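You operate a simulated robot arm through the tools that you are given. There is no shell and no other tool. Be economical: measure what you need, move in short steps, check, and stop when the job is done.

You are at the controls of a simulated robot arm. One attempt, no reset.

JOB
Wash and rinse the green cup and stand it on the rack.
Fine: first pump soap once into the wash bowl; shake the drops off over the rinse bowl; levers, tap, spout and the other cups stay.

The check looks at the end state, three seconds after you hand in, the way a careful person would. Anything else that was tipped, shoved, dropped, spilled or broken makes it a failure.

ROBOT AND FRAMES
A 7-joint arm with a two-finger parallel gripper on a trunk, on a base that drives. Base frame: it is fixed to the floor where the robot stands at the start and does not move with it; the origin is under the middle of the robot, x ahead of it, y to its left, z up. Readings come in m, degrees, newtons and seconds.
Its first joint turns from -166.0 to 166.0 degrees. Places, roughly: bars of the drying rack [0.2, -1, 0.9]; blue drain lever [0.2, -0.4, 0.8]; red tap lever [0.5, -0.7, 1]; rinse bowl [0.4, -0.5, 0.8]; sink spout [0.6, -0.4, 1.1]; soap pump [0.8, 0, 1.1]; wash bowl [0.5, -0.2, 0.8]; yellow drain lever [0.3, -0.1, 0.8]. Payload 3.91 kg.
The tool frame sits at the grasp point between the pads (the TCP): z along the fingers, y along the line on which they close. The tips reach 0.03 m beyond it. The gripper opens to 0.11 m. The fingers are 0.02 m wide and 0.01 m thick; the gripper's body (0.048 by 0.112 m) begins 0.055 m behind the TCP.
Orientation is that of the tool frame in the base frame, as [roll, pitch, yaw] about the fixed x, y, z axes, in that order (R = Rz(yaw) Ry(pitch) Rx(roll)). With the fingers straight down and closing along the base's y, the tool's x points along the base's -x, its y along +y and its z along -z.

CONTROLS
- The arm moves only by the tool drive_tool. Its argument "steps" is a list of rows, each a list of 6 numbers: the shift along the tool's x, y, z in units of 500 mm (1.0 is 500 mm), then the turn, a rotation vector about the tool's x, y, z in units of 45 degrees (1.0 is 45 degrees). In form: [[dx, dy, dz, ax, ay, az], ...]. A call has 1 to 8 rows; each row is the pose to reach, as a shift and turn from the pose commanded when the call began, along the tool's axes at that moment. "fingers" is the gripper command, from -1 (fully open) to 1 (shut), values between in proportion, set as the call begins (left out, the last holds). A call with a number of a shift or a turn outside -1 to 1 is refused whole. A row lasts 0.2 s, in which the tool goes at most 0.05 m and 8.6 degrees; a call with a longer step from one row to the next is refused whole, and so is a gripper value outside its range. A pose out of reach is approached as far as the arm can. The call stops where the force on the tool passes 40 N (or 10 N more than at its start, if that is more) or the arm is blocked; 0.2 s more then pass. The fingers move at their own pace (about 0.153 m/s each) and stop on an object; they squeeze with about 23 N. The grip force told is the motor's: it shows also when the fingers shut on nothing. Time passes only in rows, and 0.2 s behind the last, so rows that repeat a pose let the fingers close. The reply holds the time, the measured pose of the TCP, the force on the tool along the base axes, the opening and the grip force, in the units named above and with some noise, with the torque about the TCP (base axes, N m) and any sound that the robot's microphone picked up, and new pictures: "show" is both (left out), scene, wrist or none.
- Cameras (640 x 400 px; columns grow to the right, rows downward): "scene" is now at [-0.0211, 0.1073, 1.5674]; the picture's right is [-0.69, -0.72, 0.00], its down [-0.50, 0.48, -0.72] and it looks along [0.52, -0.50, -0.69] (base axes); focal length 271 px, centre (320, 200). "wrist" rides on the gripper at [0.077, 0.007, -0.115] in the tool frame; the picture's right is [-0.09, 1.00, 0.00], its down [-0.80, -0.07, -0.59] and it looks along [-0.59, -0.05, 0.80] (tool axes); focal length 270 px, centre (320, 200). There is no depth. A picture from a camera that has moved, and an enlarged one, comes with that camera's place and axes in the base frame and with its lens. The place of the scene camera against the robot may be out by one fixed shift of up to 0.018 m in any direction.
- lift_body(by): slides the trunk up (or, below 0, down) by that many m; the arm and the scene camera ride with it, the base frame stays. It gives what a move gives, with no picture.
- drive_base(legs): drives the robot by 1 to 6 legs, each [ahead, turn to the left] in m and degrees, along the robot's own axes; the way and the turn of a leg run together, so that a leg with both is an arc; at most 1.5 m and 180 degrees a leg. The arm and the cameras ride along, it lands a little off, and it stops where it bumps. It gives what a move gives, and a new picture of the scene camera.
- head_to(pan, tilt): turns the head with the scene camera to pan (to the left, within 155 degrees either way) and tilt (down, from -29 to 69), counted from straight ahead of the robot. It gives what a move gives, and a new picture of the scene camera.
- zoom(camera, box): a new picture of the part [left, top, right, bottom] of that camera's present view, enlarged. The clock stands still meanwhile.
- hand_in(): hands the job in; it is judged then, once.

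Go step by step. Nothing tells you exact positions but the pictures and the camera data: compare them with the known pose of the tool, close in by small moves and look again before you grip or let go. The budget is 120 turns and 260 pictures, counting those below and the enlarged ones. Unless the task says otherwise, let go and move clear before handing in, and close with one line.

The tools are called as a command line: name --pt "numbers of a row" for each row, then --argument value for the rest, lists and objects as JSON in quotes. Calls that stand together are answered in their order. drive_tool: Moves the arm, as the interface text tells. Its arguments: {"type":"object","properties":{"steps":{"type":"array","items":{"type":"array","items":{"type":"number"}}},"fingers":{"type":"number"},"show":{"type":"string","enum":["both","scene","wrist","none"]}},"required":["steps"]} The other tools are called the same way: lift_body (by) slides the trunk up or down; drive_base (legs) drives the base; head_to (pan, tilt) turns the head that bears the scene camera; zoom (camera, box) takes an enlarged picture of a part of a camera's view; hand_in () hands the job in.

At the start:

```text
clock: 0.0
tool_pos: [0.4026, -0.0846, 1.3231]
orientation: [-180.0, 0.0, 179.9]
ft_force: [0.6, -0.9, 0.1]
moment: [-0.04, 0.0, -0.03]
finger_gap: 0.1102
finger_force: 0.1
trunk travel left (down, up): [-0.55, 0.06]
robot x, y, heading: [0.0008, 0.0012, -0.1]
head pan, tilt: [-43.8, 43.9]
```

scene: 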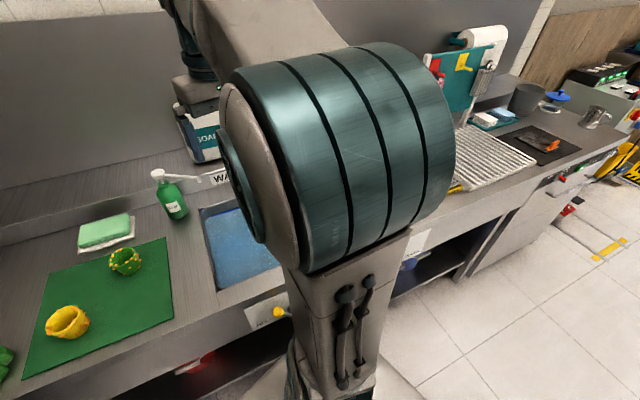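
wrist: 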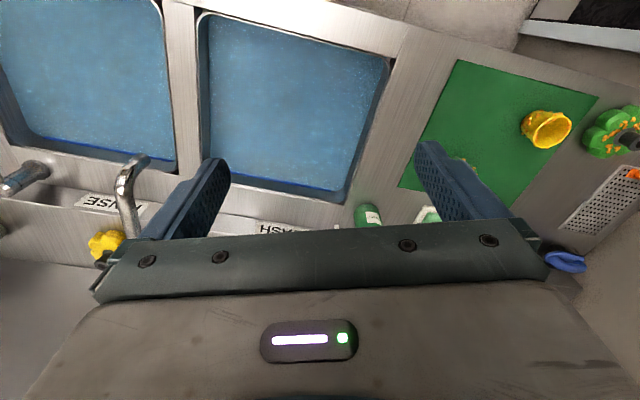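

The arm blocks much of the scene view; I see a green mat with a green (yellow-dotted) cup and a yellow cup, the soap pump, and the sink bowls. I look around first with the head.

head_to --pan 10 --tilt 45

head_to --pan -80 --tilt 45

```text
clock: 1.2
tool_pos: [0.4029, -0.0853, 1.3236]
orientation: [-180.0, 0.0, 179.9]
ft_force: [0.3, 0.7, 0.4]
moment: [0.01, -0.02, -0.02]
finger_gap: 0.1098
finger_force: 0.0
trunk travel left (down, up): [-0.55, 0.06]
robot x, y, heading: [-0.0017, 0.0018, 0.3]
head pan, tilt: [10.0, 45.0]
camera scene: at [-0.0004, 0.1782, 1.5658], right [0.17, -0.98, 0.0], down [-0.7, -0.12, -0.71], along [0.7, 0.12, -0.71], focal length 271 px, centre (320, 200)
```

scene: 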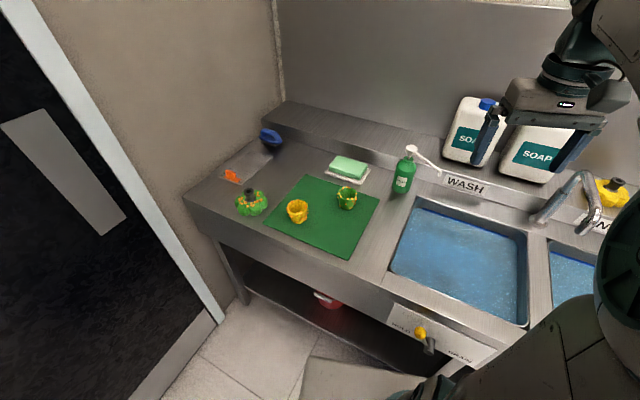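

```text
clock: 2.9
tool_pos: [0.4035, -0.086, 1.3248]
orientation: [180.0, -0.1, 180.0]
ft_force: [-0.4, -0.3, -0.1]
moment: [0.03, 0.01, 0.02]
finger_gap: 0.1099
finger_force: 0.1
trunk travel left (down, up): [-0.55, 0.06]
robot x, y, heading: [0.0059, -0.0005, 0.2]
head pan, tilt: [-80.0, 45.0]
camera scene: at [-0.0663, 0.0841, 1.5658], right [-0.98, -0.17, 0.0], down [-0.12, 0.7, -0.71], along [0.12, -0.7, -0.71], focal length 271 px, centre (320, 200)
```

scene: 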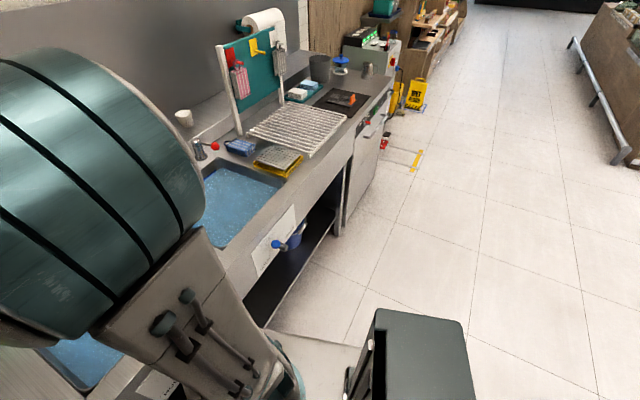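

Both bowls hold water, the drying rack lies right past the rinse bowl. I enlarge the mat area to tell which cup is the green one.

head_to --pan 10 --tilt 45

zoom --camera "scene" --box '[220, 120, 460, 270]'

zoom --camera "scene" --box '[380, 80, 640, 360]'

```text
clock: 4.5
tool_pos: [0.4027, -0.0843, 1.3239]
orientation: [-179.9, 0.0, -179.9]
ft_force: [-0.2, -0.7, 0.3]
moment: [0.02, 0.03, 0.02]
finger_gap: 0.1101
finger_force: 0.1
trunk travel left (down, up): [-0.55, 0.06]
robot x, y, heading: [0.002, -0.0014, 0.1]
head pan, tilt: [10.0, 45.0]
camera scene: at [-0.0004, 0.1783, 1.5658], right [0.17, -0.98, 0.0], down [-0.7, -0.12, -0.71], along [0.7, 0.12, -0.71], focal length 271 px, centre (320, 200)
```

scene: 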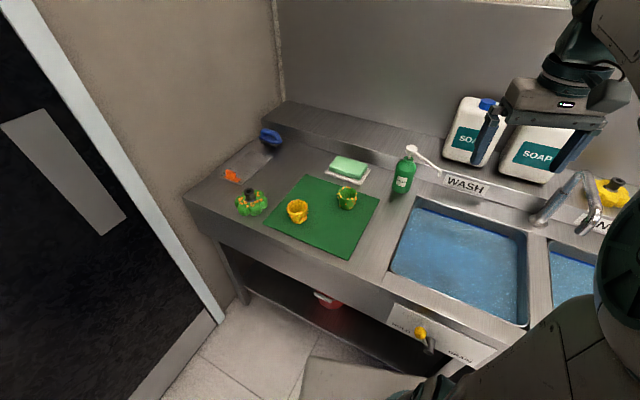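

```text
2.67 times, centred on (340, 195) of scene
camera zoom: at [-0.0004, 0.1783, 1.5658], right [0.17, -0.98, 0.0], down [-0.7, -0.12, -0.71], along [0.7, 0.12, -0.71], focal length 722 px, centre (267, 213)
```

zoom: 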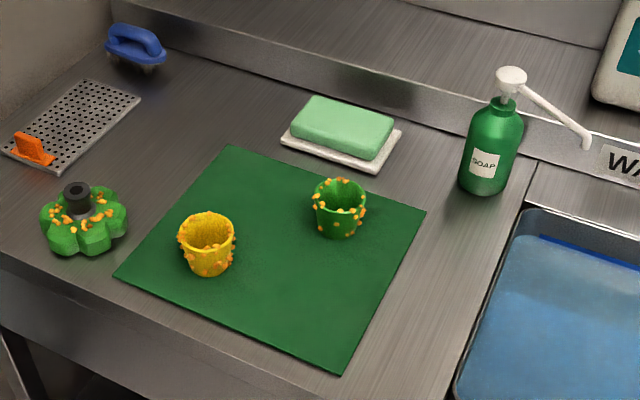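

```text
1.43 times, centred on (510, 220) of scene
camera zoom: at [-0.0004, 0.1783, 1.5658], right [0.17, -0.98, 0.0], down [-0.7, -0.12, -0.71], along [0.7, 0.12, -0.71], focal length 387 px, centre (49, 171)
```

zoom: 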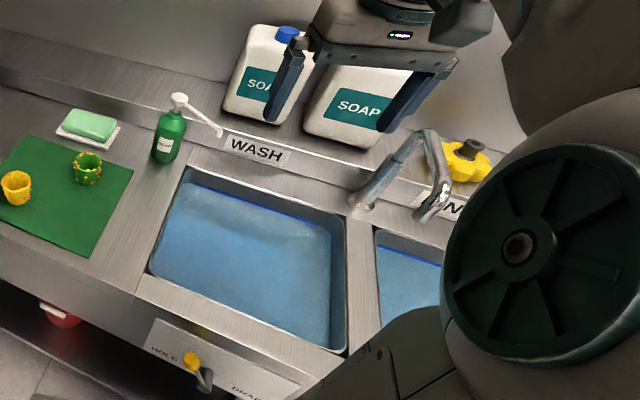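

The green cup (dirty, orange specks) is at about (0.64, 0.20), ~0.065 m tall; the pump head at about (0.755, 0.02, 1.09) with the nozzle pointing over the wash bowl. I'll close the fingers and approach the pump from above, checking on the way.

drive_tool --pt "-0.07 0.035 0.02 0 0 0" --pt "-0.14 0.07 0.04 0 0 0" --pt "-0.21 0.105 0.07 0 0 0" --pt "-0.28 0.14 0.09 0 0 0" --pt "-0.34 0.175 0.12 0 0 0" --pt "-0.4 0.21 0.14 0 0 0" --fingers 1

```text
clock: 5.9
tool_pos: [0.6036, 0.022, 1.2542]
orientation: [-180.0, -0.1, 180.0]
ft_force: [-0.1, 0.2, -0.1]
moment: [0.01, 0.03, 0.01]
finger_gap: 0.0
finger_force: 23.1
trunk travel left (down, up): [-0.55, 0.06]
robot x, y, heading: [-0.0006, -0.0005, 0.1]
head pan, tilt: [10.0, 45.0]
camera scene: at [0.0007, 0.1788, 1.5657], right [0.17, -0.98, 0.0], down [-0.7, -0.12, -0.71], along [0.7, 0.12, -0.71], focal length 271 px, centre (320, 200)
camera wrist: at [0.5267, 0.0285, 1.369], right [0.09, 1.0, 0.0], down [0.8, -0.07, 0.59], along [0.59, -0.05, -0.8], focal length 270 px, centre (320, 200)
```

scene: 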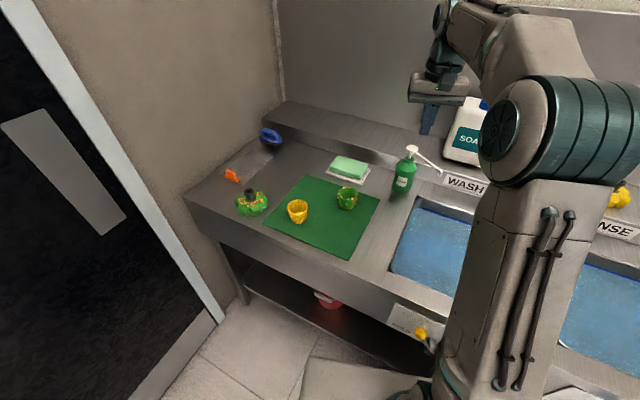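
wrist: 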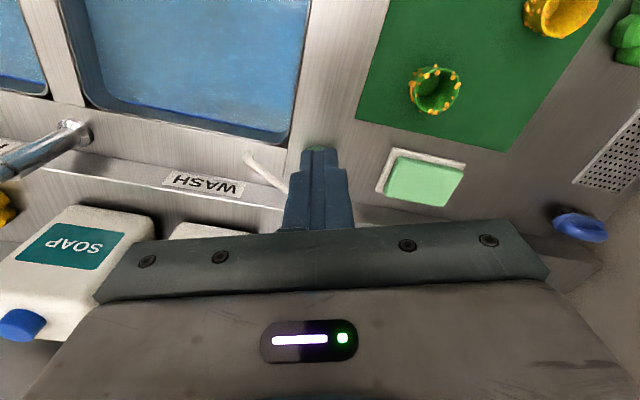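

The closed fingers hide the pump in the wrist view. I shift sideways a little to see the pump head past them and get its place exactly.

drive_tool --pt "0 0.09 -0.03 0 0 0" --pt "0 0.18 -0.06 0 0 0" --show "wrist"

zoom --camera "scene" --box '[360, 110, 480, 210]'

zoom --camera "wrist" --box '[160, 120, 320, 250]'

```text
clock: 6.5
tool_pos: [0.6018, 0.1121, 1.2843]
orientation: [-179.8, -0.1, -180.0]
ft_force: [0.8, 0.3, 0.4]
moment: [-0.04, 0.0, 0.0]
finger_gap: 0.0
finger_force: 22.9
trunk travel left (down, up): [-0.55, 0.06]
robot x, y, heading: [-0.002, 0.0004, 0.2]
head pan, tilt: [10.0, 45.0]
camera wrist: at [0.5257, 0.1195, 1.4], right [0.09, 1.0, 0.0], down [0.8, -0.07, 0.59], along [0.59, -0.05, -0.8], focal length 270 px, centre (320, 200)
```

wrist: 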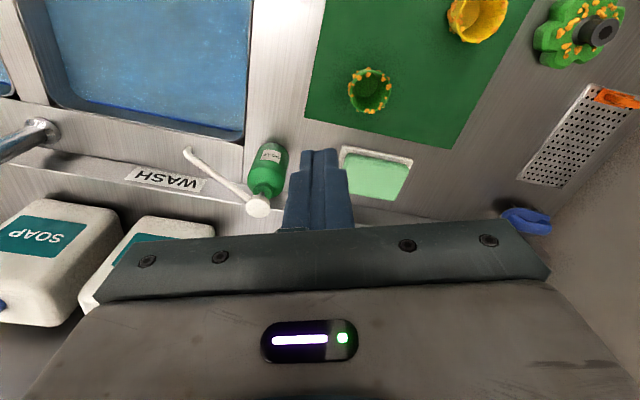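

```text
4.00 times, centred on (420, 160) of scene
camera zoom: at [-0.0002, 0.1795, 1.5656], right [0.17, -0.98, 0.0], down [-0.7, -0.12, -0.71], along [0.7, 0.12, -0.71], focal length 1084 px, centre (-80, 360)
```

zoom: 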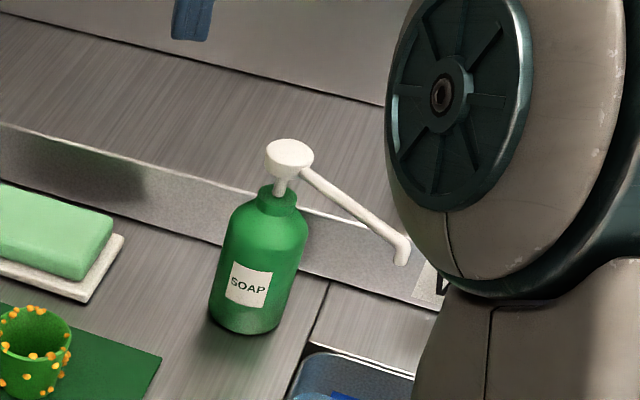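

```text
3.08 times, centred on (240, 185) of wrist
camera zoom: at [0.5257, 0.1195, 1.4], right [0.09, 1.0, 0.0], down [0.8, -0.07, 0.59], along [0.59, -0.05, -0.8], focal length 832 px, centre (566, 246)
```

zoom: 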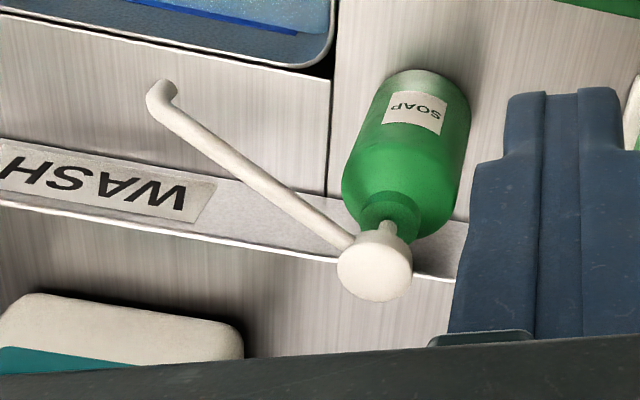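

The two wrist views put the pump head's top at about (0.768, 0.004, 1.08). I move over it, stopping well above.

drive_tool --pt "-0.08 -0.054 0.03 0 0 0" --pt "-0.16 -0.108 0.06 0 0 0" --pt "-0.24 -0.162 0.1 0 0 0" --pt "-0.32 -0.216 0.15 0 0 0" --pt "-0.33 -0.216 0.22 0 0 0" --pt "-0.33 -0.216 0.25 0 0 0"

zoom --camera "scene" --box '[360, 90, 480, 210]'

```text
refused: row 1 steps farther than a row can; nothing moved
```

```text
3.33 times, centred on (420, 150) of scene
camera zoom: at [-0.0002, 0.1795, 1.5656], right [0.17, -0.98, 0.0], down [-0.7, -0.12, -0.71], along [0.7, 0.12, -0.71], focal length 903 px, centre (-13, 367)
```

zoom: 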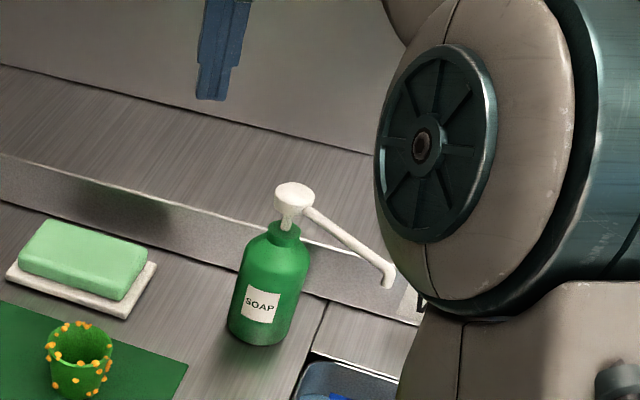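

The calibration with the fingertip confirms the scene camera reads y about 0.013 too high, so the head is at y≈0.003. I resend the approach with shorter rows.

drive_tool --pt "-0.07 -0.05 0.02 0 0 0" --pt "-0.14 -0.1 0.04 0 0 0" --pt "-0.21 -0.15 0.06 0 0 0" --pt "-0.28 -0.2 0.08 0 0 0" --pt "-0.33 -0.217 0.14 0 0 0" --pt "-0.33 -0.217 0.22 0 0 0" --pt "-0.33 -0.217 0.25 0 0 0" --show "none"

zoom --camera "scene" --box '[360, 90, 480, 210]'

```text
clock: 8.1
tool_pos: [0.7492, 0.0003, 1.1522]
orientation: [179.9, -0.1, 180.0]
ft_force: [0.6, -0.8, 0.0]
moment: [0.03, -0.03, -0.01]
finger_gap: 0.0
finger_force: 23.2
out of reach, approached as far as the arm can: row 3, 4, 5, 6, 7
trunk travel left (down, up): [-0.55, 0.06]
robot x, y, heading: [0.0014, 0.0002, -0.1]
head pan, tilt: [10.0, 45.0]
```

```text
3.33 times, centred on (420, 150) of scene
camera zoom: at [-0.0003, 0.1782, 1.5658], right [0.17, -0.98, 0.0], down [-0.7, -0.12, -0.71], along [0.7, 0.12, -0.71], focal length 903 px, centre (-13, 367)
```

zoom: 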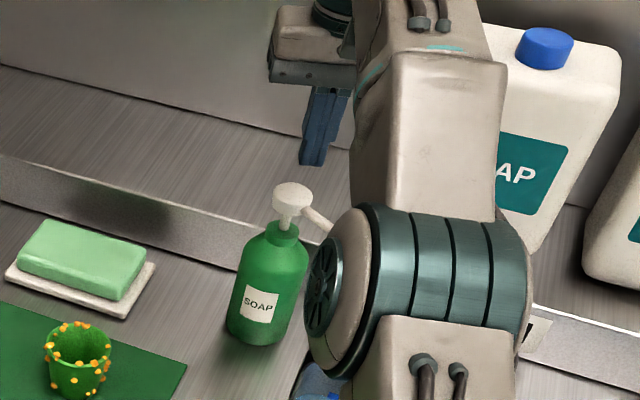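

The arm is at its reach limit pointing straight down (x=0.749, head at x≈0.765). I tilt the fingers forward 15° to gain reach.

drive_tool --pt "0 0 0 0 -0.17 0" --pt "0 0 0 0 -0.34 0" --pt "0 0 0 0 -0.34 0" --show "none"

zoom --camera "scene" --box '[360, 90, 480, 210]'

```text
clock: 8.9
tool_pos: [0.7502, -0.001, 1.1533]
orientation: [179.9, 15.3, -180.0]
ft_force: [-0.4, -0.2, -0.5]
moment: [-0.04, 0.01, -0.01]
finger_gap: 0.0001
finger_force: 23.4
trunk travel left (down, up): [-0.55, 0.06]
robot x, y, heading: [0.0006, 0.0009, -0.1]
head pan, tilt: [10.0, 45.0]
```

```text
3.33 times, centred on (420, 150) of scene
camera zoom: at [0.0003, 0.1784, 1.5657], right [0.17, -0.98, 0.0], down [-0.7, -0.12, -0.71], along [0.7, 0.12, -0.71], focal length 903 px, centre (-13, 367)
```

zoom: 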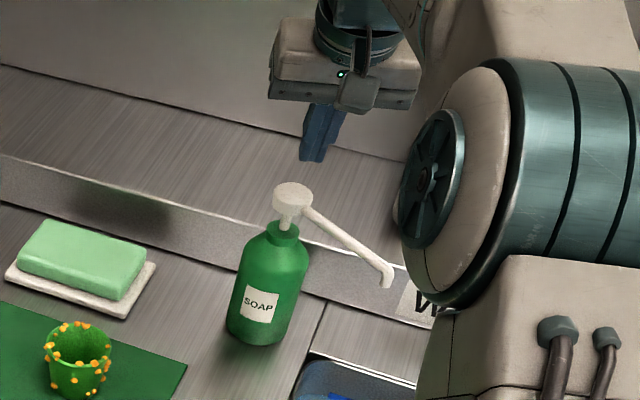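

The tool now stands freely tilted at (0.750, 0, 1.153). I shift 17 mm ahead, 6 mm left and come down to just above the head.

drive_tool --pt "-0.033 0.012 0.009 0 0 0" --pt "-0.033 0.012 0.009 0 0 0" --pt "-0.0154 0.012 0.0726 0 0 0" --pt "-0.0154 0.012 0.0726 0 0 0" --show "wrist"

zoom --camera "scene" --box '[360, 90, 480, 210]'

```text
clock: 9.9
tool_pos: [0.7668, 0.0051, 1.1189]
orientation: [-179.9, 15.3, 179.9]
ft_force: [0.2, -0.4, -0.2]
moment: [-0.02, -0.01, 0.03]
finger_gap: 0.0
finger_force: 22.9
trunk travel left (down, up): [-0.55, 0.06]
robot x, y, heading: [-0.0006, 0.0005, 0.3]
head pan, tilt: [10.0, 45.0]
camera wrist: at [0.6622, 0.012, 1.2109], right [0.09, 1.0, 0.02], down [0.62, -0.07, 0.78], along [0.78, -0.05, -0.62], focal length 270 px, centre (320, 200)
```

wrist: 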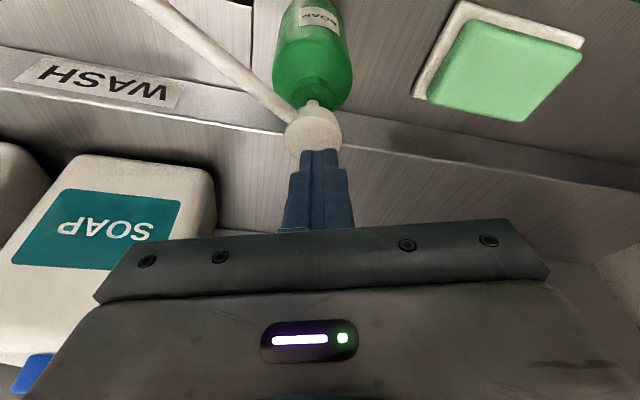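

```text
3.33 times, centred on (420, 150) of scene
camera zoom: at [-0.0002, 0.1784, 1.5658], right [0.17, -0.98, 0.0], down [-0.7, -0.12, -0.71], along [0.7, 0.12, -0.71], focal length 903 px, centre (-13, 367)
```

zoom: 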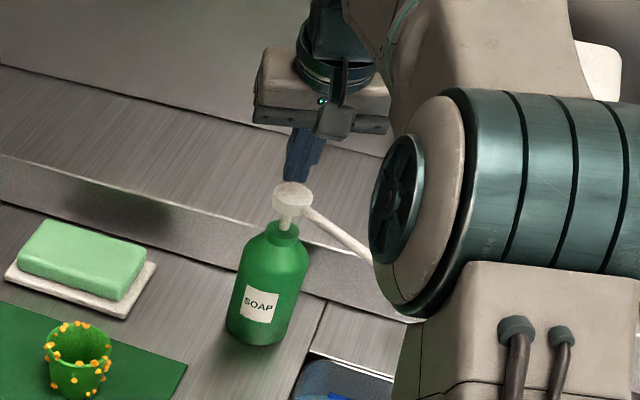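

Fingertip sits right over the head's middle (about 3 mm too far left). I press straight down in small rows, watching the force.

drive_tool --pt "0 -0.006 0 0 0 0" --pt "0.0053 -0.006 0.0193 0 0 0" --pt "0.0079 -0.006 0.029 0 0 0" --pt "0.0106 -0.006 0.0386 0 0 0" --pt "0.0132 -0.006 0.0482 0 0 0"

zoom --camera "scene" --box '[360, 90, 480, 210]'

```text
clock: 11.1
tool_pos: [0.766, 0.0024, 1.0957]
orientation: [179.9, 15.5, 180.0]
ft_force: [2.9, -1.0, 11.0]
moment: [0.0, -0.06, -0.04]
finger_gap: 0.0
finger_force: 23.4
trunk travel left (down, up): [-0.55, 0.06]
robot x, y, heading: [-0.0005, -0.001, -0.0]
head pan, tilt: [10.0, 45.0]
camera scene: at [-0.001, 0.1783, 1.5659], right [0.17, -0.98, 0.0], down [-0.7, -0.12, -0.71], along [0.7, 0.12, -0.71], focal length 271 px, centre (320, 200)
camera wrist: at [0.6614, 0.0089, 1.1874], right [0.09, 1.0, 0.02], down [0.61, -0.07, 0.79], along [0.79, -0.05, -0.62], focal length 270 px, centre (320, 200)
```

scene: 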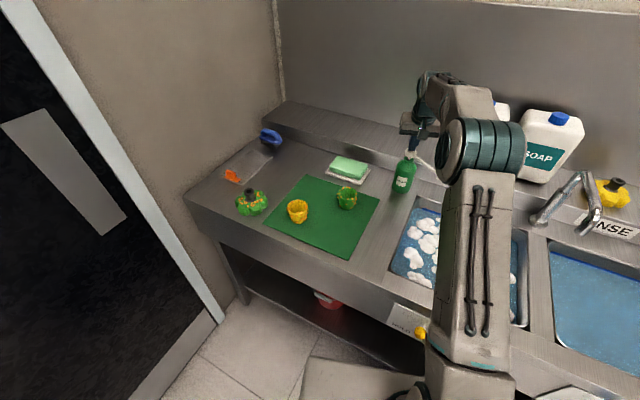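
wrist: 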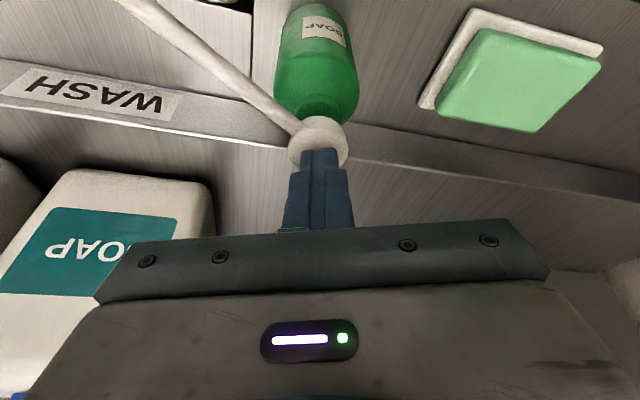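

```text
3.33 times, centred on (420, 150) of scene
camera zoom: at [-0.001, 0.1783, 1.5659], right [0.17, -0.98, 0.0], down [-0.7, -0.12, -0.71], along [0.7, 0.12, -0.71], focal length 903 px, centre (-13, 367)
```

zoom: 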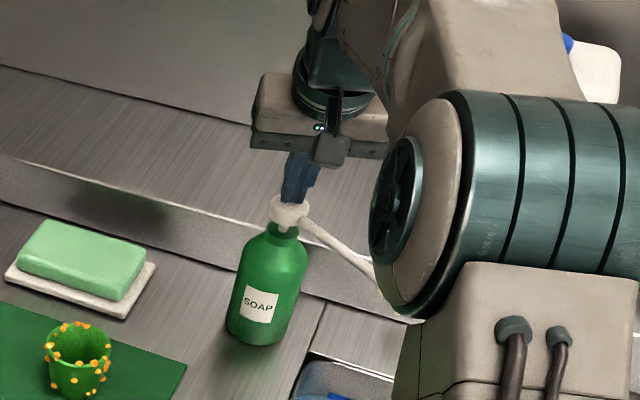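

Foam now floats in the wash bowl: exactly one pump went in. I rise straight off the pump.

drive_tool --pt "-0.021 0 -0.077 0 0 0" --pt "-0.042 0 -0.154 0 0 0" --pt "-0.063 0 -0.231 0 0 0" --show "none"

```text
clock: 11.9
tool_pos: [0.7651, 0.0028, 1.2123]
orientation: [-180.0, 15.2, 180.0]
ft_force: [1.6, -0.2, -0.4]
moment: [-0.03, -0.01, 0.01]
finger_gap: 0.0002
finger_force: 22.7
trunk travel left (down, up): [-0.55, 0.06]
robot x, y, heading: [-0.0009, -0.0017, 0.1]
head pan, tilt: [10.0, 45.0]
```

Next I back off to a 45° forward-tilted pose in front of and above the green cup, with open fingers.

drive_tool --pt "0.0704 0.0523 0.0 0 -0.095 0" --pt "0.1408 0.1046 0.0 0 -0.19 0" --pt "0.2112 0.1569 0.02 0 -0.285 0" --pt "0.2816 0.209 0.04 0 -0.38 0" --pt "0.352 0.261 0.06 0 -0.475 0" --pt "0.4224 0.3138 0.08 0 -0.57 0" --pt "0.493 0.366 0.097 0 -0.667 0" --fingers -1

```text
clock: 13.5
tool_pos: [0.5388, 0.1884, 1.1019]
orientation: [-179.9, 45.2, -179.8]
ft_force: [0.1, 0.2, 0.2]
moment: [-0.02, -0.02, -0.04]
finger_gap: 0.1099
finger_force: 0.1
trunk travel left (down, up): [-0.55, 0.06]
robot x, y, heading: [0.0017, 0.0014, 0.1]
head pan, tilt: [10.0, 45.0]
camera scene: at [-0.002, 0.1813, 1.5655], right [0.17, -0.98, 0.0], down [-0.7, -0.12, -0.71], along [0.7, 0.12, -0.71], focal length 271 px, centre (320, 200)
camera wrist: at [0.4026, 0.1952, 1.1284], right [0.06, 1.0, 0.06], down [0.14, -0.07, 0.99], along [0.99, -0.05, -0.14], focal length 270 px, centre (320, 200)
```

scene: 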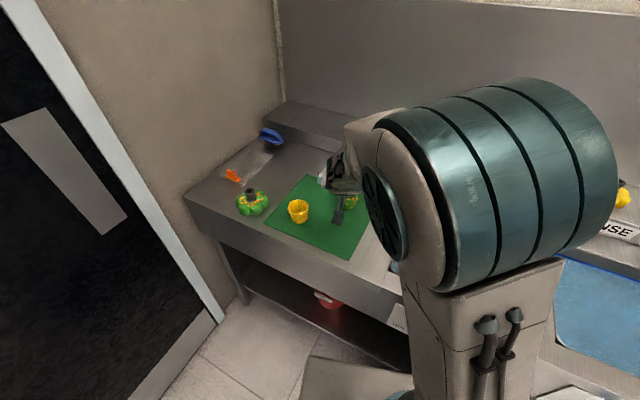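
wrist: 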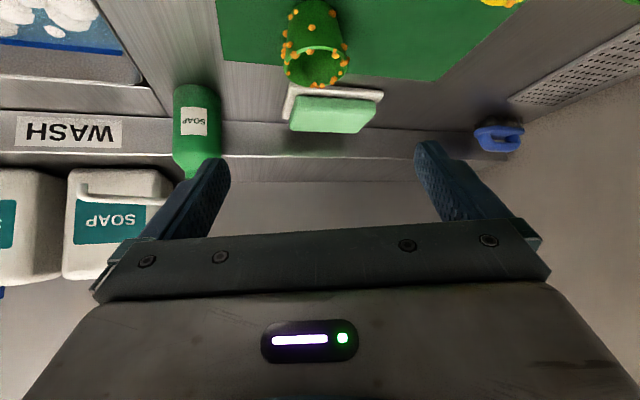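

Wrist view puts the cup axis at about (0.640, 0.186), base 0.907, rim 0.965. I approach along the 45° line, stopping short to check.

drive_tool --pt "0.083 -0.004 0 0 0 0" --pt "0.083 -0.004 0.09 0 0 0" --pt "0.083 -0.004 0.18 0 0 0" --pt "0.083 -0.004 0.25 0 0 0" --show "wrist"

```text
clock: 14.5
tool_pos: [0.6005, 0.1844, 0.9857]
orientation: [180.0, 45.2, 180.0]
ft_force: [-0.3, 0.8, 1.6]
moment: [-0.01, 0.0, -0.04]
finger_gap: 0.1099
finger_force: 0.0
trunk travel left (down, up): [-0.55, 0.06]
robot x, y, heading: [0.0009, 0.0004, 0.1]
head pan, tilt: [10.0, 45.0]
camera wrist: at [0.4651, 0.1905, 1.0117], right [0.06, 1.0, 0.06], down [0.14, -0.07, 0.99], along [0.99, -0.05, -0.14], focal length 270 px, centre (320, 200)
```

wrist: 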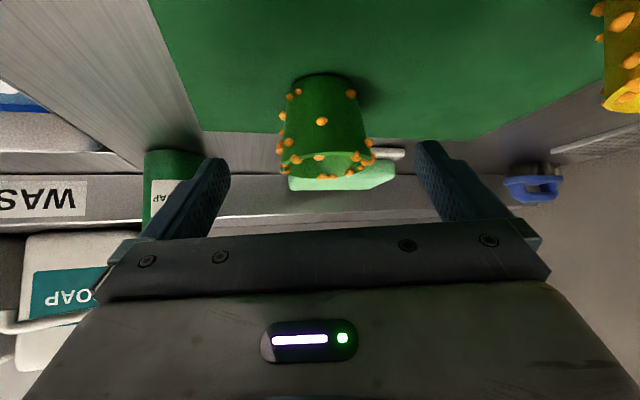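

The cup is centred between the open fingers. I advance the last 58 mm along the tool axis and then close.

drive_tool --pt "0 0.002 0.06 0 0 0" --pt "0 0.002 0.117 0 0 0" --pt "0 0.002 0.117 0 0 0" --show "wrist"

```text
clock: 15.3
tool_pos: [0.6421, 0.1845, 0.9435]
orientation: [-179.9, 45.4, -180.0]
ft_force: [-0.1, -0.8, 0.4]
moment: [-0.01, 0.02, 0.02]
finger_gap: 0.1101
finger_force: 0.0
trunk travel left (down, up): [-0.55, 0.06]
robot x, y, heading: [0.0009, -0.0013, 0.1]
head pan, tilt: [10.0, 45.0]
camera wrist: at [0.5065, 0.192, 0.9705], right [0.06, 1.0, 0.06], down [0.14, -0.07, 0.99], along [0.99, -0.05, -0.14], focal length 270 px, centre (320, 200)
```

wrist: 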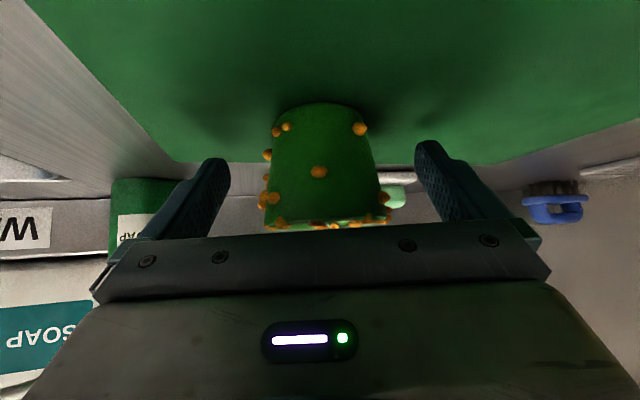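

The cup stands between the pads; I close and wait.

drive_tool --pt "0 0 0 0 0 0" --pt "0 0 0 0 0 0" --pt "0 0 0 0 0 0" --fingers 1 --show "wrist"

```text
clock: 16.1
tool_pos: [0.6421, 0.1847, 0.9434]
orientation: [180.0, 45.3, -180.0]
ft_force: [-0.4, 0.4, 1.1]
moment: [0.01, -0.02, 0.02]
finger_gap: 0.0595
finger_force: 22.8
trunk travel left (down, up): [-0.55, 0.06]
robot x, y, heading: [0.0003, -0.0019, 0.0]
head pan, tilt: [10.0, 45.0]
camera wrist: at [0.5063, 0.1921, 0.9706], right [0.06, 1.0, 0.06], down [0.14, -0.07, 0.99], along [0.99, -0.05, -0.14], focal length 270 px, centre (320, 200)
```

wrist: 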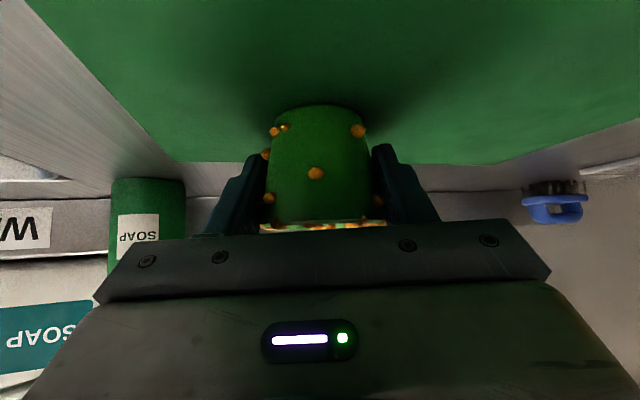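

The cup is held (gap 0.0595, 23 N). I lift it straight up 0.19 m.

drive_tool --pt "-0.067 0 -0.067 0 0 0" --pt "-0.135 0 -0.134 0 0 0" --pt "-0.2 0 -0.2 0 0 0" --pt "-0.27 0 -0.268 0 0 0" --show "wrist"

drive_tool --pt "0.014 -0.09 -0.014 0 0 0" --pt "0.03 -0.18 -0.03 0 0 0" --pt "0.048 -0.27 -0.048 0 0 0" --pt "0.064 -0.36 -0.064 0 0 0" --pt "0.08 -0.45 -0.08 0 0 0" --pt "0.095 -0.54 -0.096 0 0 0" --pt "0.11 -0.63 -0.112 0 0 0" --pt "0.127 -0.71 -0.128 0 0 0"

```text
clock: 17.1
tool_pos: [0.6421, 0.1842, 1.1346]
orientation: [180.0, 45.5, -180.0]
ft_force: [-0.2, 0.3, -1.0]
moment: [-0.01, 0.04, 0.0]
finger_gap: 0.0615
finger_force: 23.1
trunk travel left (down, up): [-0.55, 0.06]
robot x, y, heading: [0.0015, -0.001, 0.1]
head pan, tilt: [10.0, 45.0]
camera wrist: at [0.5063, 0.1913, 1.1616], right [0.06, 1.0, 0.06], down [0.14, -0.07, 0.99], along [0.99, -0.05, -0.14], focal length 270 px, centre (320, 200)
```

wrist: 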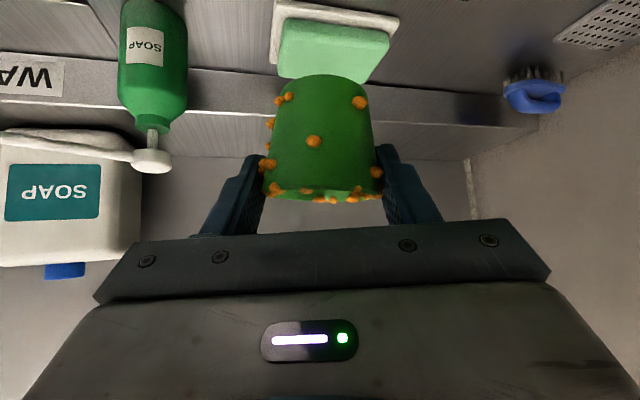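

```text
clock: 18.9
tool_pos: [0.5522, -0.1703, 1.1348]
orientation: [179.9, 45.5, -180.0]
ft_force: [0.3, -0.4, -0.8]
moment: [0.05, 0.01, 0.0]
finger_gap: 0.0612
finger_force: 22.6
trunk travel left (down, up): [-0.55, 0.06]
robot x, y, heading: [-0.0023, 0.0002, 0.1]
head pan, tilt: [10.0, 45.0]
camera scene: at [-0.0001, 0.1781, 1.5658], right [0.17, -0.98, 0.0], down [-0.7, -0.12, -0.71], along [0.7, 0.12, -0.71], focal length 271 px, centre (320, 200)
camera wrist: at [0.4164, -0.164, 1.1614], right [0.06, 1.0, 0.06], down [0.14, -0.07, 0.99], along [0.99, -0.05, -0.14], focal length 270 px, centre (320, 200)
```

scene: 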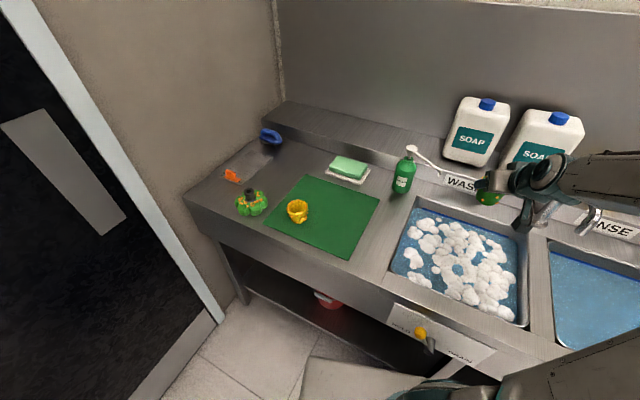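
wrist: 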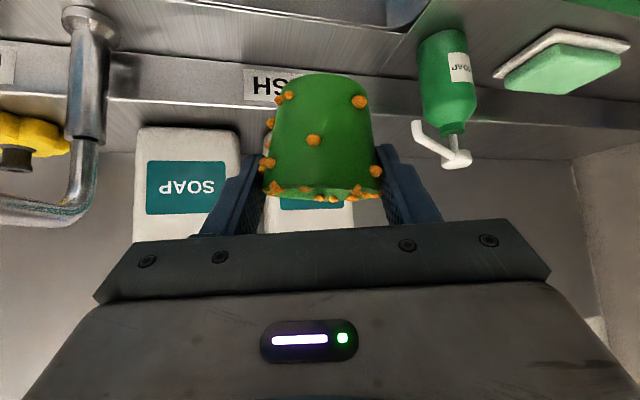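

The cup is over the wash bowl, though it settled ~1 cm lower in the grip at lift-off (now steady). The elbow is swung to the right near the spout, so I look there before lowering.

head_to --pan -35 --tilt 40

```text
clock: 20.1
tool_pos: [0.5521, -0.1706, 1.135]
orientation: [180.0, 45.3, 180.0]
ft_force: [0.1, -0.4, -1.0]
moment: [-0.03, 0.0, 0.02]
finger_gap: 0.0613
finger_force: 23.1
trunk travel left (down, up): [-0.55, 0.06]
robot x, y, heading: [0.0026, 0.0007, 0.3]
head pan, tilt: [-35.0, 40.0]
camera scene: at [-0.0107, 0.1154, 1.573], right [-0.57, -0.82, 0.0], down [-0.53, 0.37, -0.77], along [0.63, -0.44, -0.64], focal length 271 px, centre (320, 200)
```

scene: 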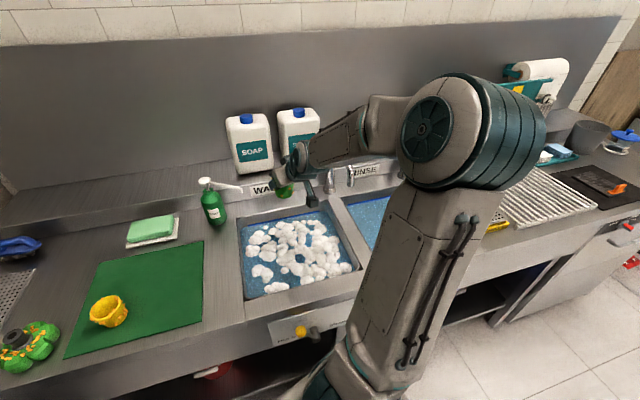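

Elbow and forearm stay well clear of the spout. I tip the tool toward vertical (cup mouth tips forward 35°) and descend to just above the water.

drive_tool --pt "0 0 0 0 0.156 0" --pt "0 0 0 0 0.312 0" --pt "0 0 0 0 0.468 0" --pt "0 0 0 0 0.624 0" --pt "0 0 0 0 0.778 0" --show "none"

drive_tool --pt "0.016 0 0.08 0 0 0" --pt "0.035 0 0.17 0 0 0" --pt "0.055 0 0.26 0 0 0" --pt "0.075 0 0.35 0 0 0" --pt "0.09 0 0.43 0 0 0"

```text
clock: 21.2
tool_pos: [0.5523, -0.1704, 1.1345]
orientation: [180.0, 10.2, 179.9]
ft_force: [-0.2, 0.0, -0.9]
moment: [-0.02, -0.02, -0.02]
finger_gap: 0.0612
finger_force: 22.4
trunk travel left (down, up): [-0.55, 0.06]
robot x, y, heading: [0.0014, -0.0013, 0.1]
head pan, tilt: [-35.0, 40.0]
```

```text
clock: 22.4
tool_pos: [0.5477, -0.1705, 0.9142]
orientation: [-179.9, 10.3, 179.9]
ft_force: [0.6, 0.1, -0.2]
moment: [-0.01, 0.01, 0.0]
finger_gap: 0.0611
finger_force: 22.6
trunk travel left (down, up): [-0.55, 0.06]
robot x, y, heading: [-0.0001, -0.0005, 0.1]
head pan, tilt: [-35.0, 40.0]
camera scene: at [-0.0102, 0.1151, 1.5731], right [-0.57, -0.82, 0.0], down [-0.53, 0.37, -0.77], along [0.63, -0.44, -0.64], focal length 271 px, centre (320, 200)
camera wrist: at [0.4512, -0.1639, 1.014], right [0.09, 1.0, 0.02], down [0.68, -0.07, 0.73], along [0.73, -0.05, -0.69], focal length 270 px, centre (320, 200)
```

scene: 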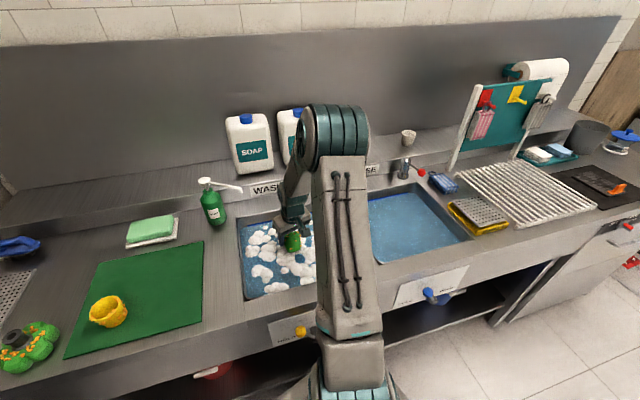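
wrist: 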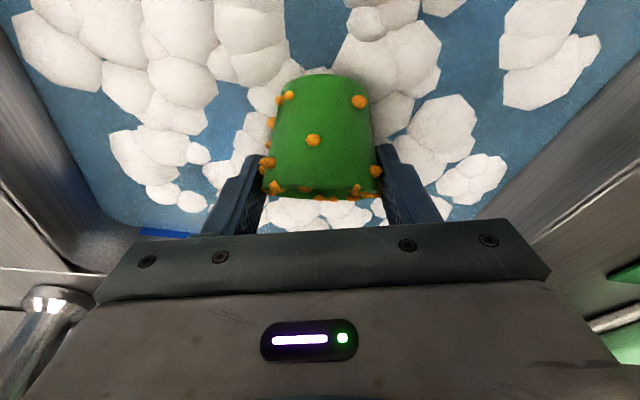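

The bowl walls are clear around the hand, foam below. I submerge the cup slowly.

drive_tool --pt "0.03 0 0.07 0 0 0" --pt "0.055 0 0.14 0 0 0" --pt "0.075 0 0.2 0 0 0"

```text
clock: 23.2
tool_pos: [0.5279, -0.1713, 0.8087]
orientation: [180.0, 10.4, -180.0]
ft_force: [-0.6, 0.1, 0.3]
moment: [0.02, -0.03, -0.01]
finger_gap: 0.0611
finger_force: 23.0
trunk travel left (down, up): [-0.55, 0.06]
robot x, y, heading: [0.0013, 0.0003, 0.1]
head pan, tilt: [-35.0, 40.0]
camera scene: at [-0.0105, 0.1151, 1.5731], right [-0.57, -0.82, 0.0], down [-0.53, 0.37, -0.77], along [0.63, -0.44, -0.64], focal length 271 px, centre (320, 200)
camera wrist: at [0.4313, -0.1634, 0.9081], right [0.09, 1.0, 0.02], down [0.68, -0.07, 0.73], along [0.73, -0.05, -0.68], focal length 270 px, centre (320, 200)
```

scene: 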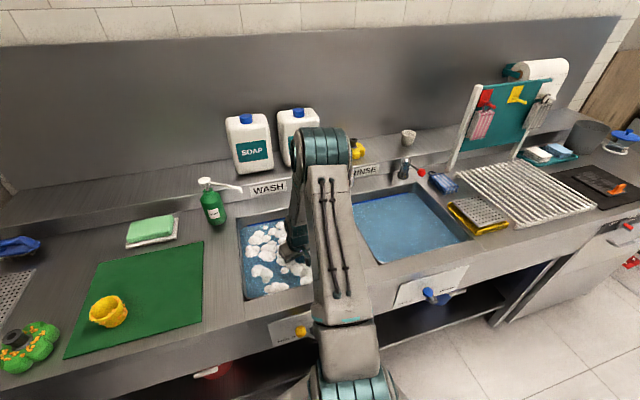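
wrist: 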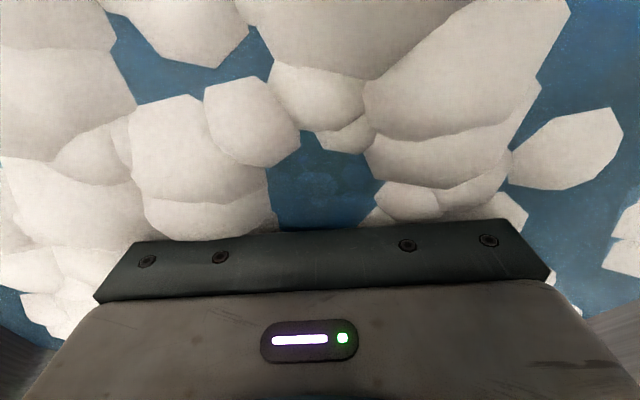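

The cup is under water with the foam around the palm. I swirl it gently in the soapy water for a few seconds.

drive_tool --pt "0.03 0.03 0 0 0 0" --pt "0.0 0.06 0 0 0 0" --pt "-0.03 0.03 0 0 0 0" --pt "0.0 0.0 0 0 0 0" --pt "0.03 -0.03 0 0 0 0" --pt "0.0 -0.05 0 0 0 0" --pt "-0.03 0.0 0 0 0 0" --pt "0 0 0 0 0 0" --show "none"

drive_tool --pt "0.03 0.03 0 0 0 0.15" --pt "0.0 0.06 0 0 0 0.3" --pt "-0.03 0.03 0 0 0 0.15" --pt "0.0 0.0 0 0 0 0" --pt "0.03 -0.03 0 0 0 -0.15" --pt "0.0 -0.05 0 0 0 -0.3" --pt "-0.03 0.0 0 0 0 -0.15" --pt "0 0 0 0 0 0" --show "none"

drive_tool --pt "-0.01 0 -0.05 0 0 0" --pt "-0.03 0 -0.13 0 0 0" --pt "-0.047 0 -0.22 0 0 0" --pt "-0.062 0 -0.3 0 0 0" --pt "-0.078 0 -0.38 0 0 0"

```text
clock: 25.1
tool_pos: [0.5268, -0.1708, 0.8074]
orientation: [179.9, 10.3, -179.9]
ft_force: [-0.9, 0.2, -1.3]
moment: [0.01, -0.01, -0.02]
finger_gap: 0.0614
finger_force: 22.7
trunk travel left (down, up): [-0.55, 0.06]
robot x, y, heading: [-0.0014, -0.0008, -0.2]
head pan, tilt: [-35.0, 40.0]
```

```text
clock: 26.9
tool_pos: [0.5262, -0.1701, 0.809]
orientation: [-180.0, 10.3, 179.9]
ft_force: [0.3, -0.1, -1.9]
moment: [-0.01, -0.04, 0.0]
finger_gap: 0.0609
finger_force: 23.2
trunk travel left (down, up): [-0.55, 0.06]
robot x, y, heading: [0.0034, 0.0024, -0.1]
head pan, tilt: [-35.0, 40.0]
```

```text
clock: 28.1
tool_pos: [0.5311, -0.1702, 1.0029]
orientation: [-179.9, 10.3, 180.0]
ft_force: [-0.5, -0.5, -0.7]
moment: [-0.03, 0.0, 0.0]
finger_gap: 0.0612
finger_force: 22.4
trunk travel left (down, up): [-0.55, 0.06]
robot x, y, heading: [-0.0, 0.0007, -0.2]
head pan, tilt: [-35.0, 40.0]
camera scene: at [-0.0112, 0.1157, 1.573], right [-0.57, -0.82, 0.0], down [-0.53, 0.37, -0.77], along [0.63, -0.44, -0.64], focal length 271 px, centre (320, 200)
camera wrist: at [0.4344, -0.1629, 1.104], right [0.09, 1.0, 0.02], down [0.68, -0.07, 0.73], along [0.73, -0.05, -0.69], focal length 270 px, centre (320, 200)
```

scene: 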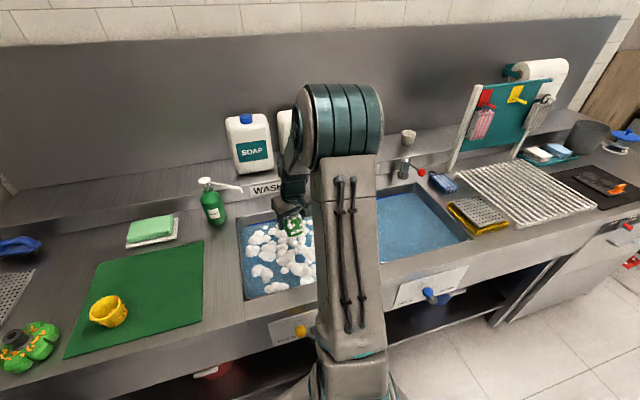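
wrist: 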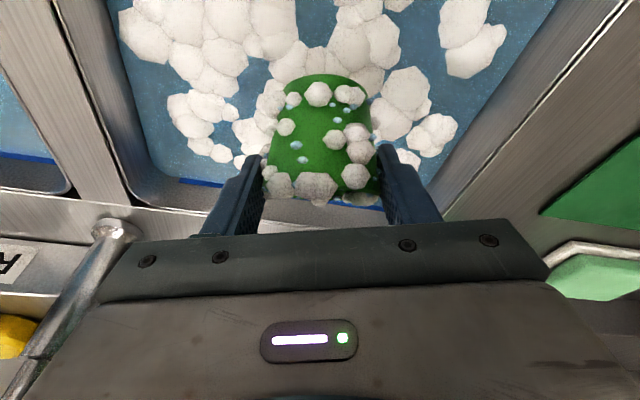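

The specks on the visible side are gone and suds cling to the cup. I zoom in on the cup in both views to check for leftover dirt.

zoom --camera "scene" --box '[260, 190, 340, 250]'

zoom --camera "wrist" --box '[220, 50, 420, 220]'

```text
6.67 times, centred on (300, 220) of scene
camera zoom: at [-0.0112, 0.1157, 1.573], right [-0.57, -0.82, 0.0], down [-0.53, 0.37, -0.77], along [0.63, -0.44, -0.64], focal length 1806 px, centre (453, 67)
```

zoom: 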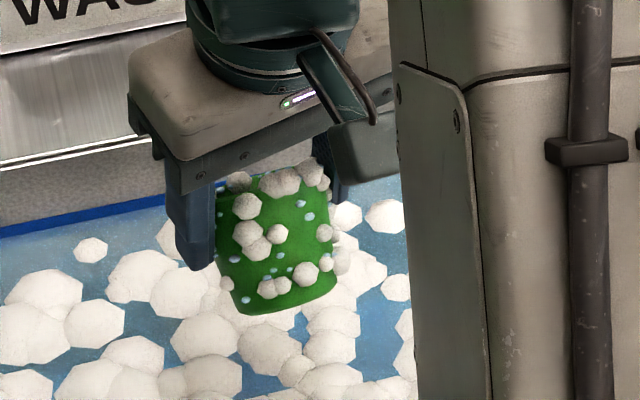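

```text
2.35 times, centred on (320, 135) of wrist
camera zoom: at [0.4344, -0.1629, 1.104], right [0.09, 1.0, 0.02], down [0.68, -0.07, 0.73], along [0.73, -0.05, -0.69], focal length 636 px, centre (320, 353)
```

zoom: 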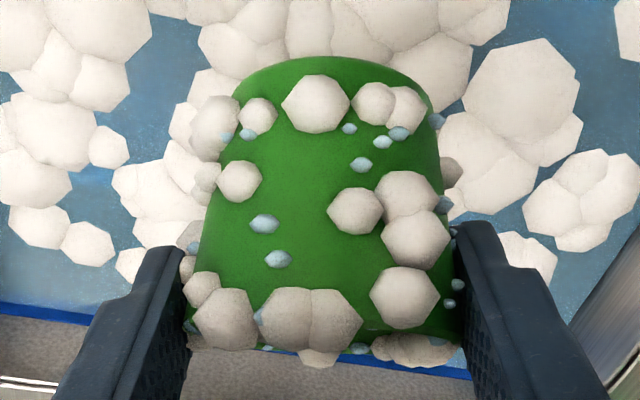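

The cup is clean and sudsy. I tip it further over the wash bowl so the soapy water runs out before carrying it across.

drive_tool --pt "0 0 0 0 0.18 0" --pt "0 0 0 0 0.36 0" --pt "0 0 0 0 0.54 0" --pt "0 0 0 0 0.7 0" --pt "0 0 0 0 0.7 0" --pt "0 0 0 0 0.7 0"

```text
clock: 29.4
tool_pos: [0.5311, -0.1701, 1.0038]
orientation: [-179.9, -21.2, 180.0]
ft_force: [0.0, 0.3, 0.1]
moment: [0.0, -0.02, -0.02]
finger_gap: 0.0611
finger_force: 23.6
trunk travel left (down, up): [-0.55, 0.06]
robot x, y, heading: [-0.0049, -0.0011, -0.0]
head pan, tilt: [-35.0, 40.0]
camera scene: at [-0.0108, 0.1153, 1.573], right [-0.57, -0.82, 0.0], down [-0.53, 0.37, -0.77], along [0.63, -0.44, -0.64], focal length 271 px, centre (320, 200)
camera wrist: at [0.5008, -0.1633, 1.1393], right [0.08, 1.0, -0.03], down [0.96, -0.07, 0.26], along [0.26, -0.05, -0.96], focal length 270 px, centre (320, 200)
```

scene: 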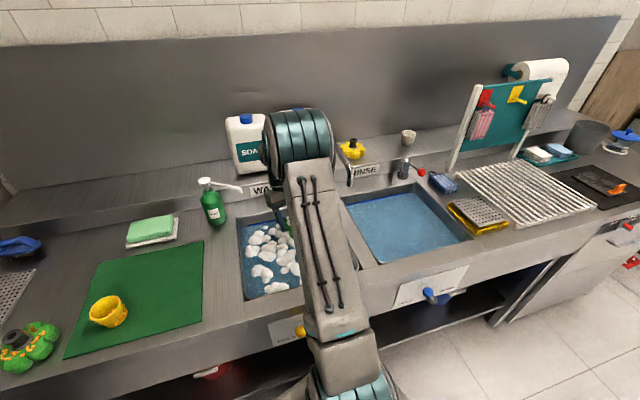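
wrist: 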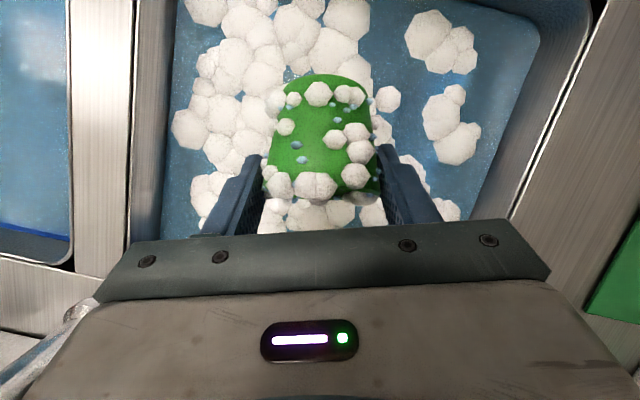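

The soapy water has drained. I bring the tool back and carry the cup in front of the spout over to the rinse bowl.

drive_tool --pt "0.09 0.0 0.01 0 -0.17 0" --pt "0.17 -0.04 0.03 0 -0.34 0" --pt "0.24 -0.1 0.04 0 -0.51 0" --pt "0.29 -0.18 0.05 0 -0.68 0" --pt "0.3 -0.275 0.052 0 -0.68 0" --pt "0.3 -0.37 0.052 0 -0.68 0" --pt "0.3 -0.465 0.052 0 -0.68 0" --pt "0.3 -0.56 0.052 0 -0.68 0" --show "none"

drive_tool --pt "0 -0.08 0 0 0 0" --pt "0 -0.14 0 0 0 0"

```text
clock: 31.2
tool_pos: [0.3818, -0.4517, 1.0311]
orientation: [180.0, 9.5, 180.0]
ft_force: [0.1, -0.3, -0.6]
moment: [0.0, 0.0, -0.01]
finger_gap: 0.0611
finger_force: 22.7
trunk travel left (down, up): [-0.55, 0.06]
robot x, y, heading: [-0.0042, -0.0033, -0.0]
head pan, tilt: [-35.0, 40.0]
```

```text
clock: 31.9
tool_pos: [0.3811, -0.5212, 1.0319]
orientation: [179.9, 9.5, 180.0]
ft_force: [-0.5, -0.2, -1.0]
moment: [-0.01, 0.02, -0.02]
finger_gap: 0.061
finger_force: 22.7
trunk travel left (down, up): [-0.55, 0.06]
robot x, y, heading: [-0.0042, -0.0008, -0.1]
head pan, tilt: [-35.0, 40.0]
camera scene: at [-0.0106, 0.1142, 1.5731], right [-0.57, -0.82, 0.0], down [-0.53, 0.37, -0.77], along [0.63, -0.44, -0.64], focal length 271 px, centre (320, 200)
camera wrist: at [0.2872, -0.5141, 1.134], right [0.09, 1.0, 0.02], down [0.69, -0.07, 0.72], along [0.72, -0.05, -0.7], focal length 270 px, centre (320, 200)
```

scene: 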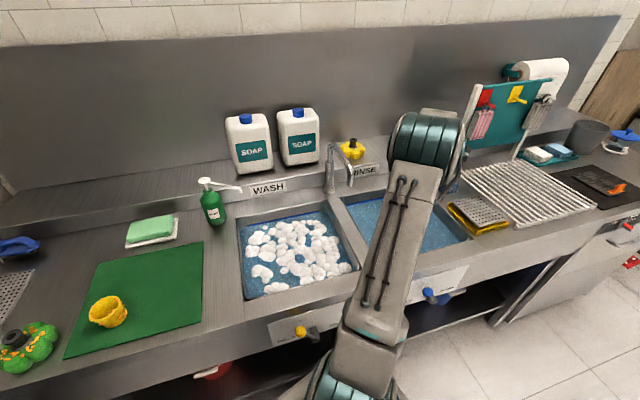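
wrist: 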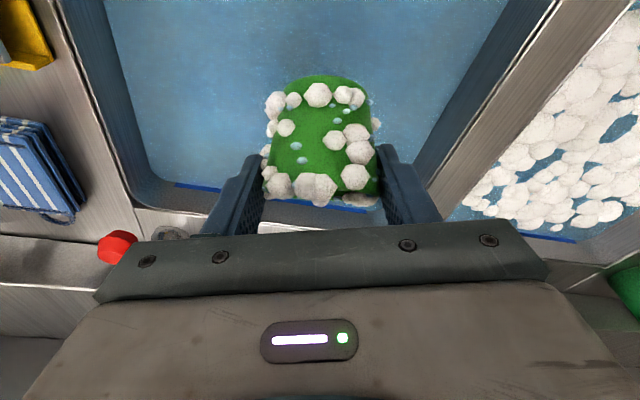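

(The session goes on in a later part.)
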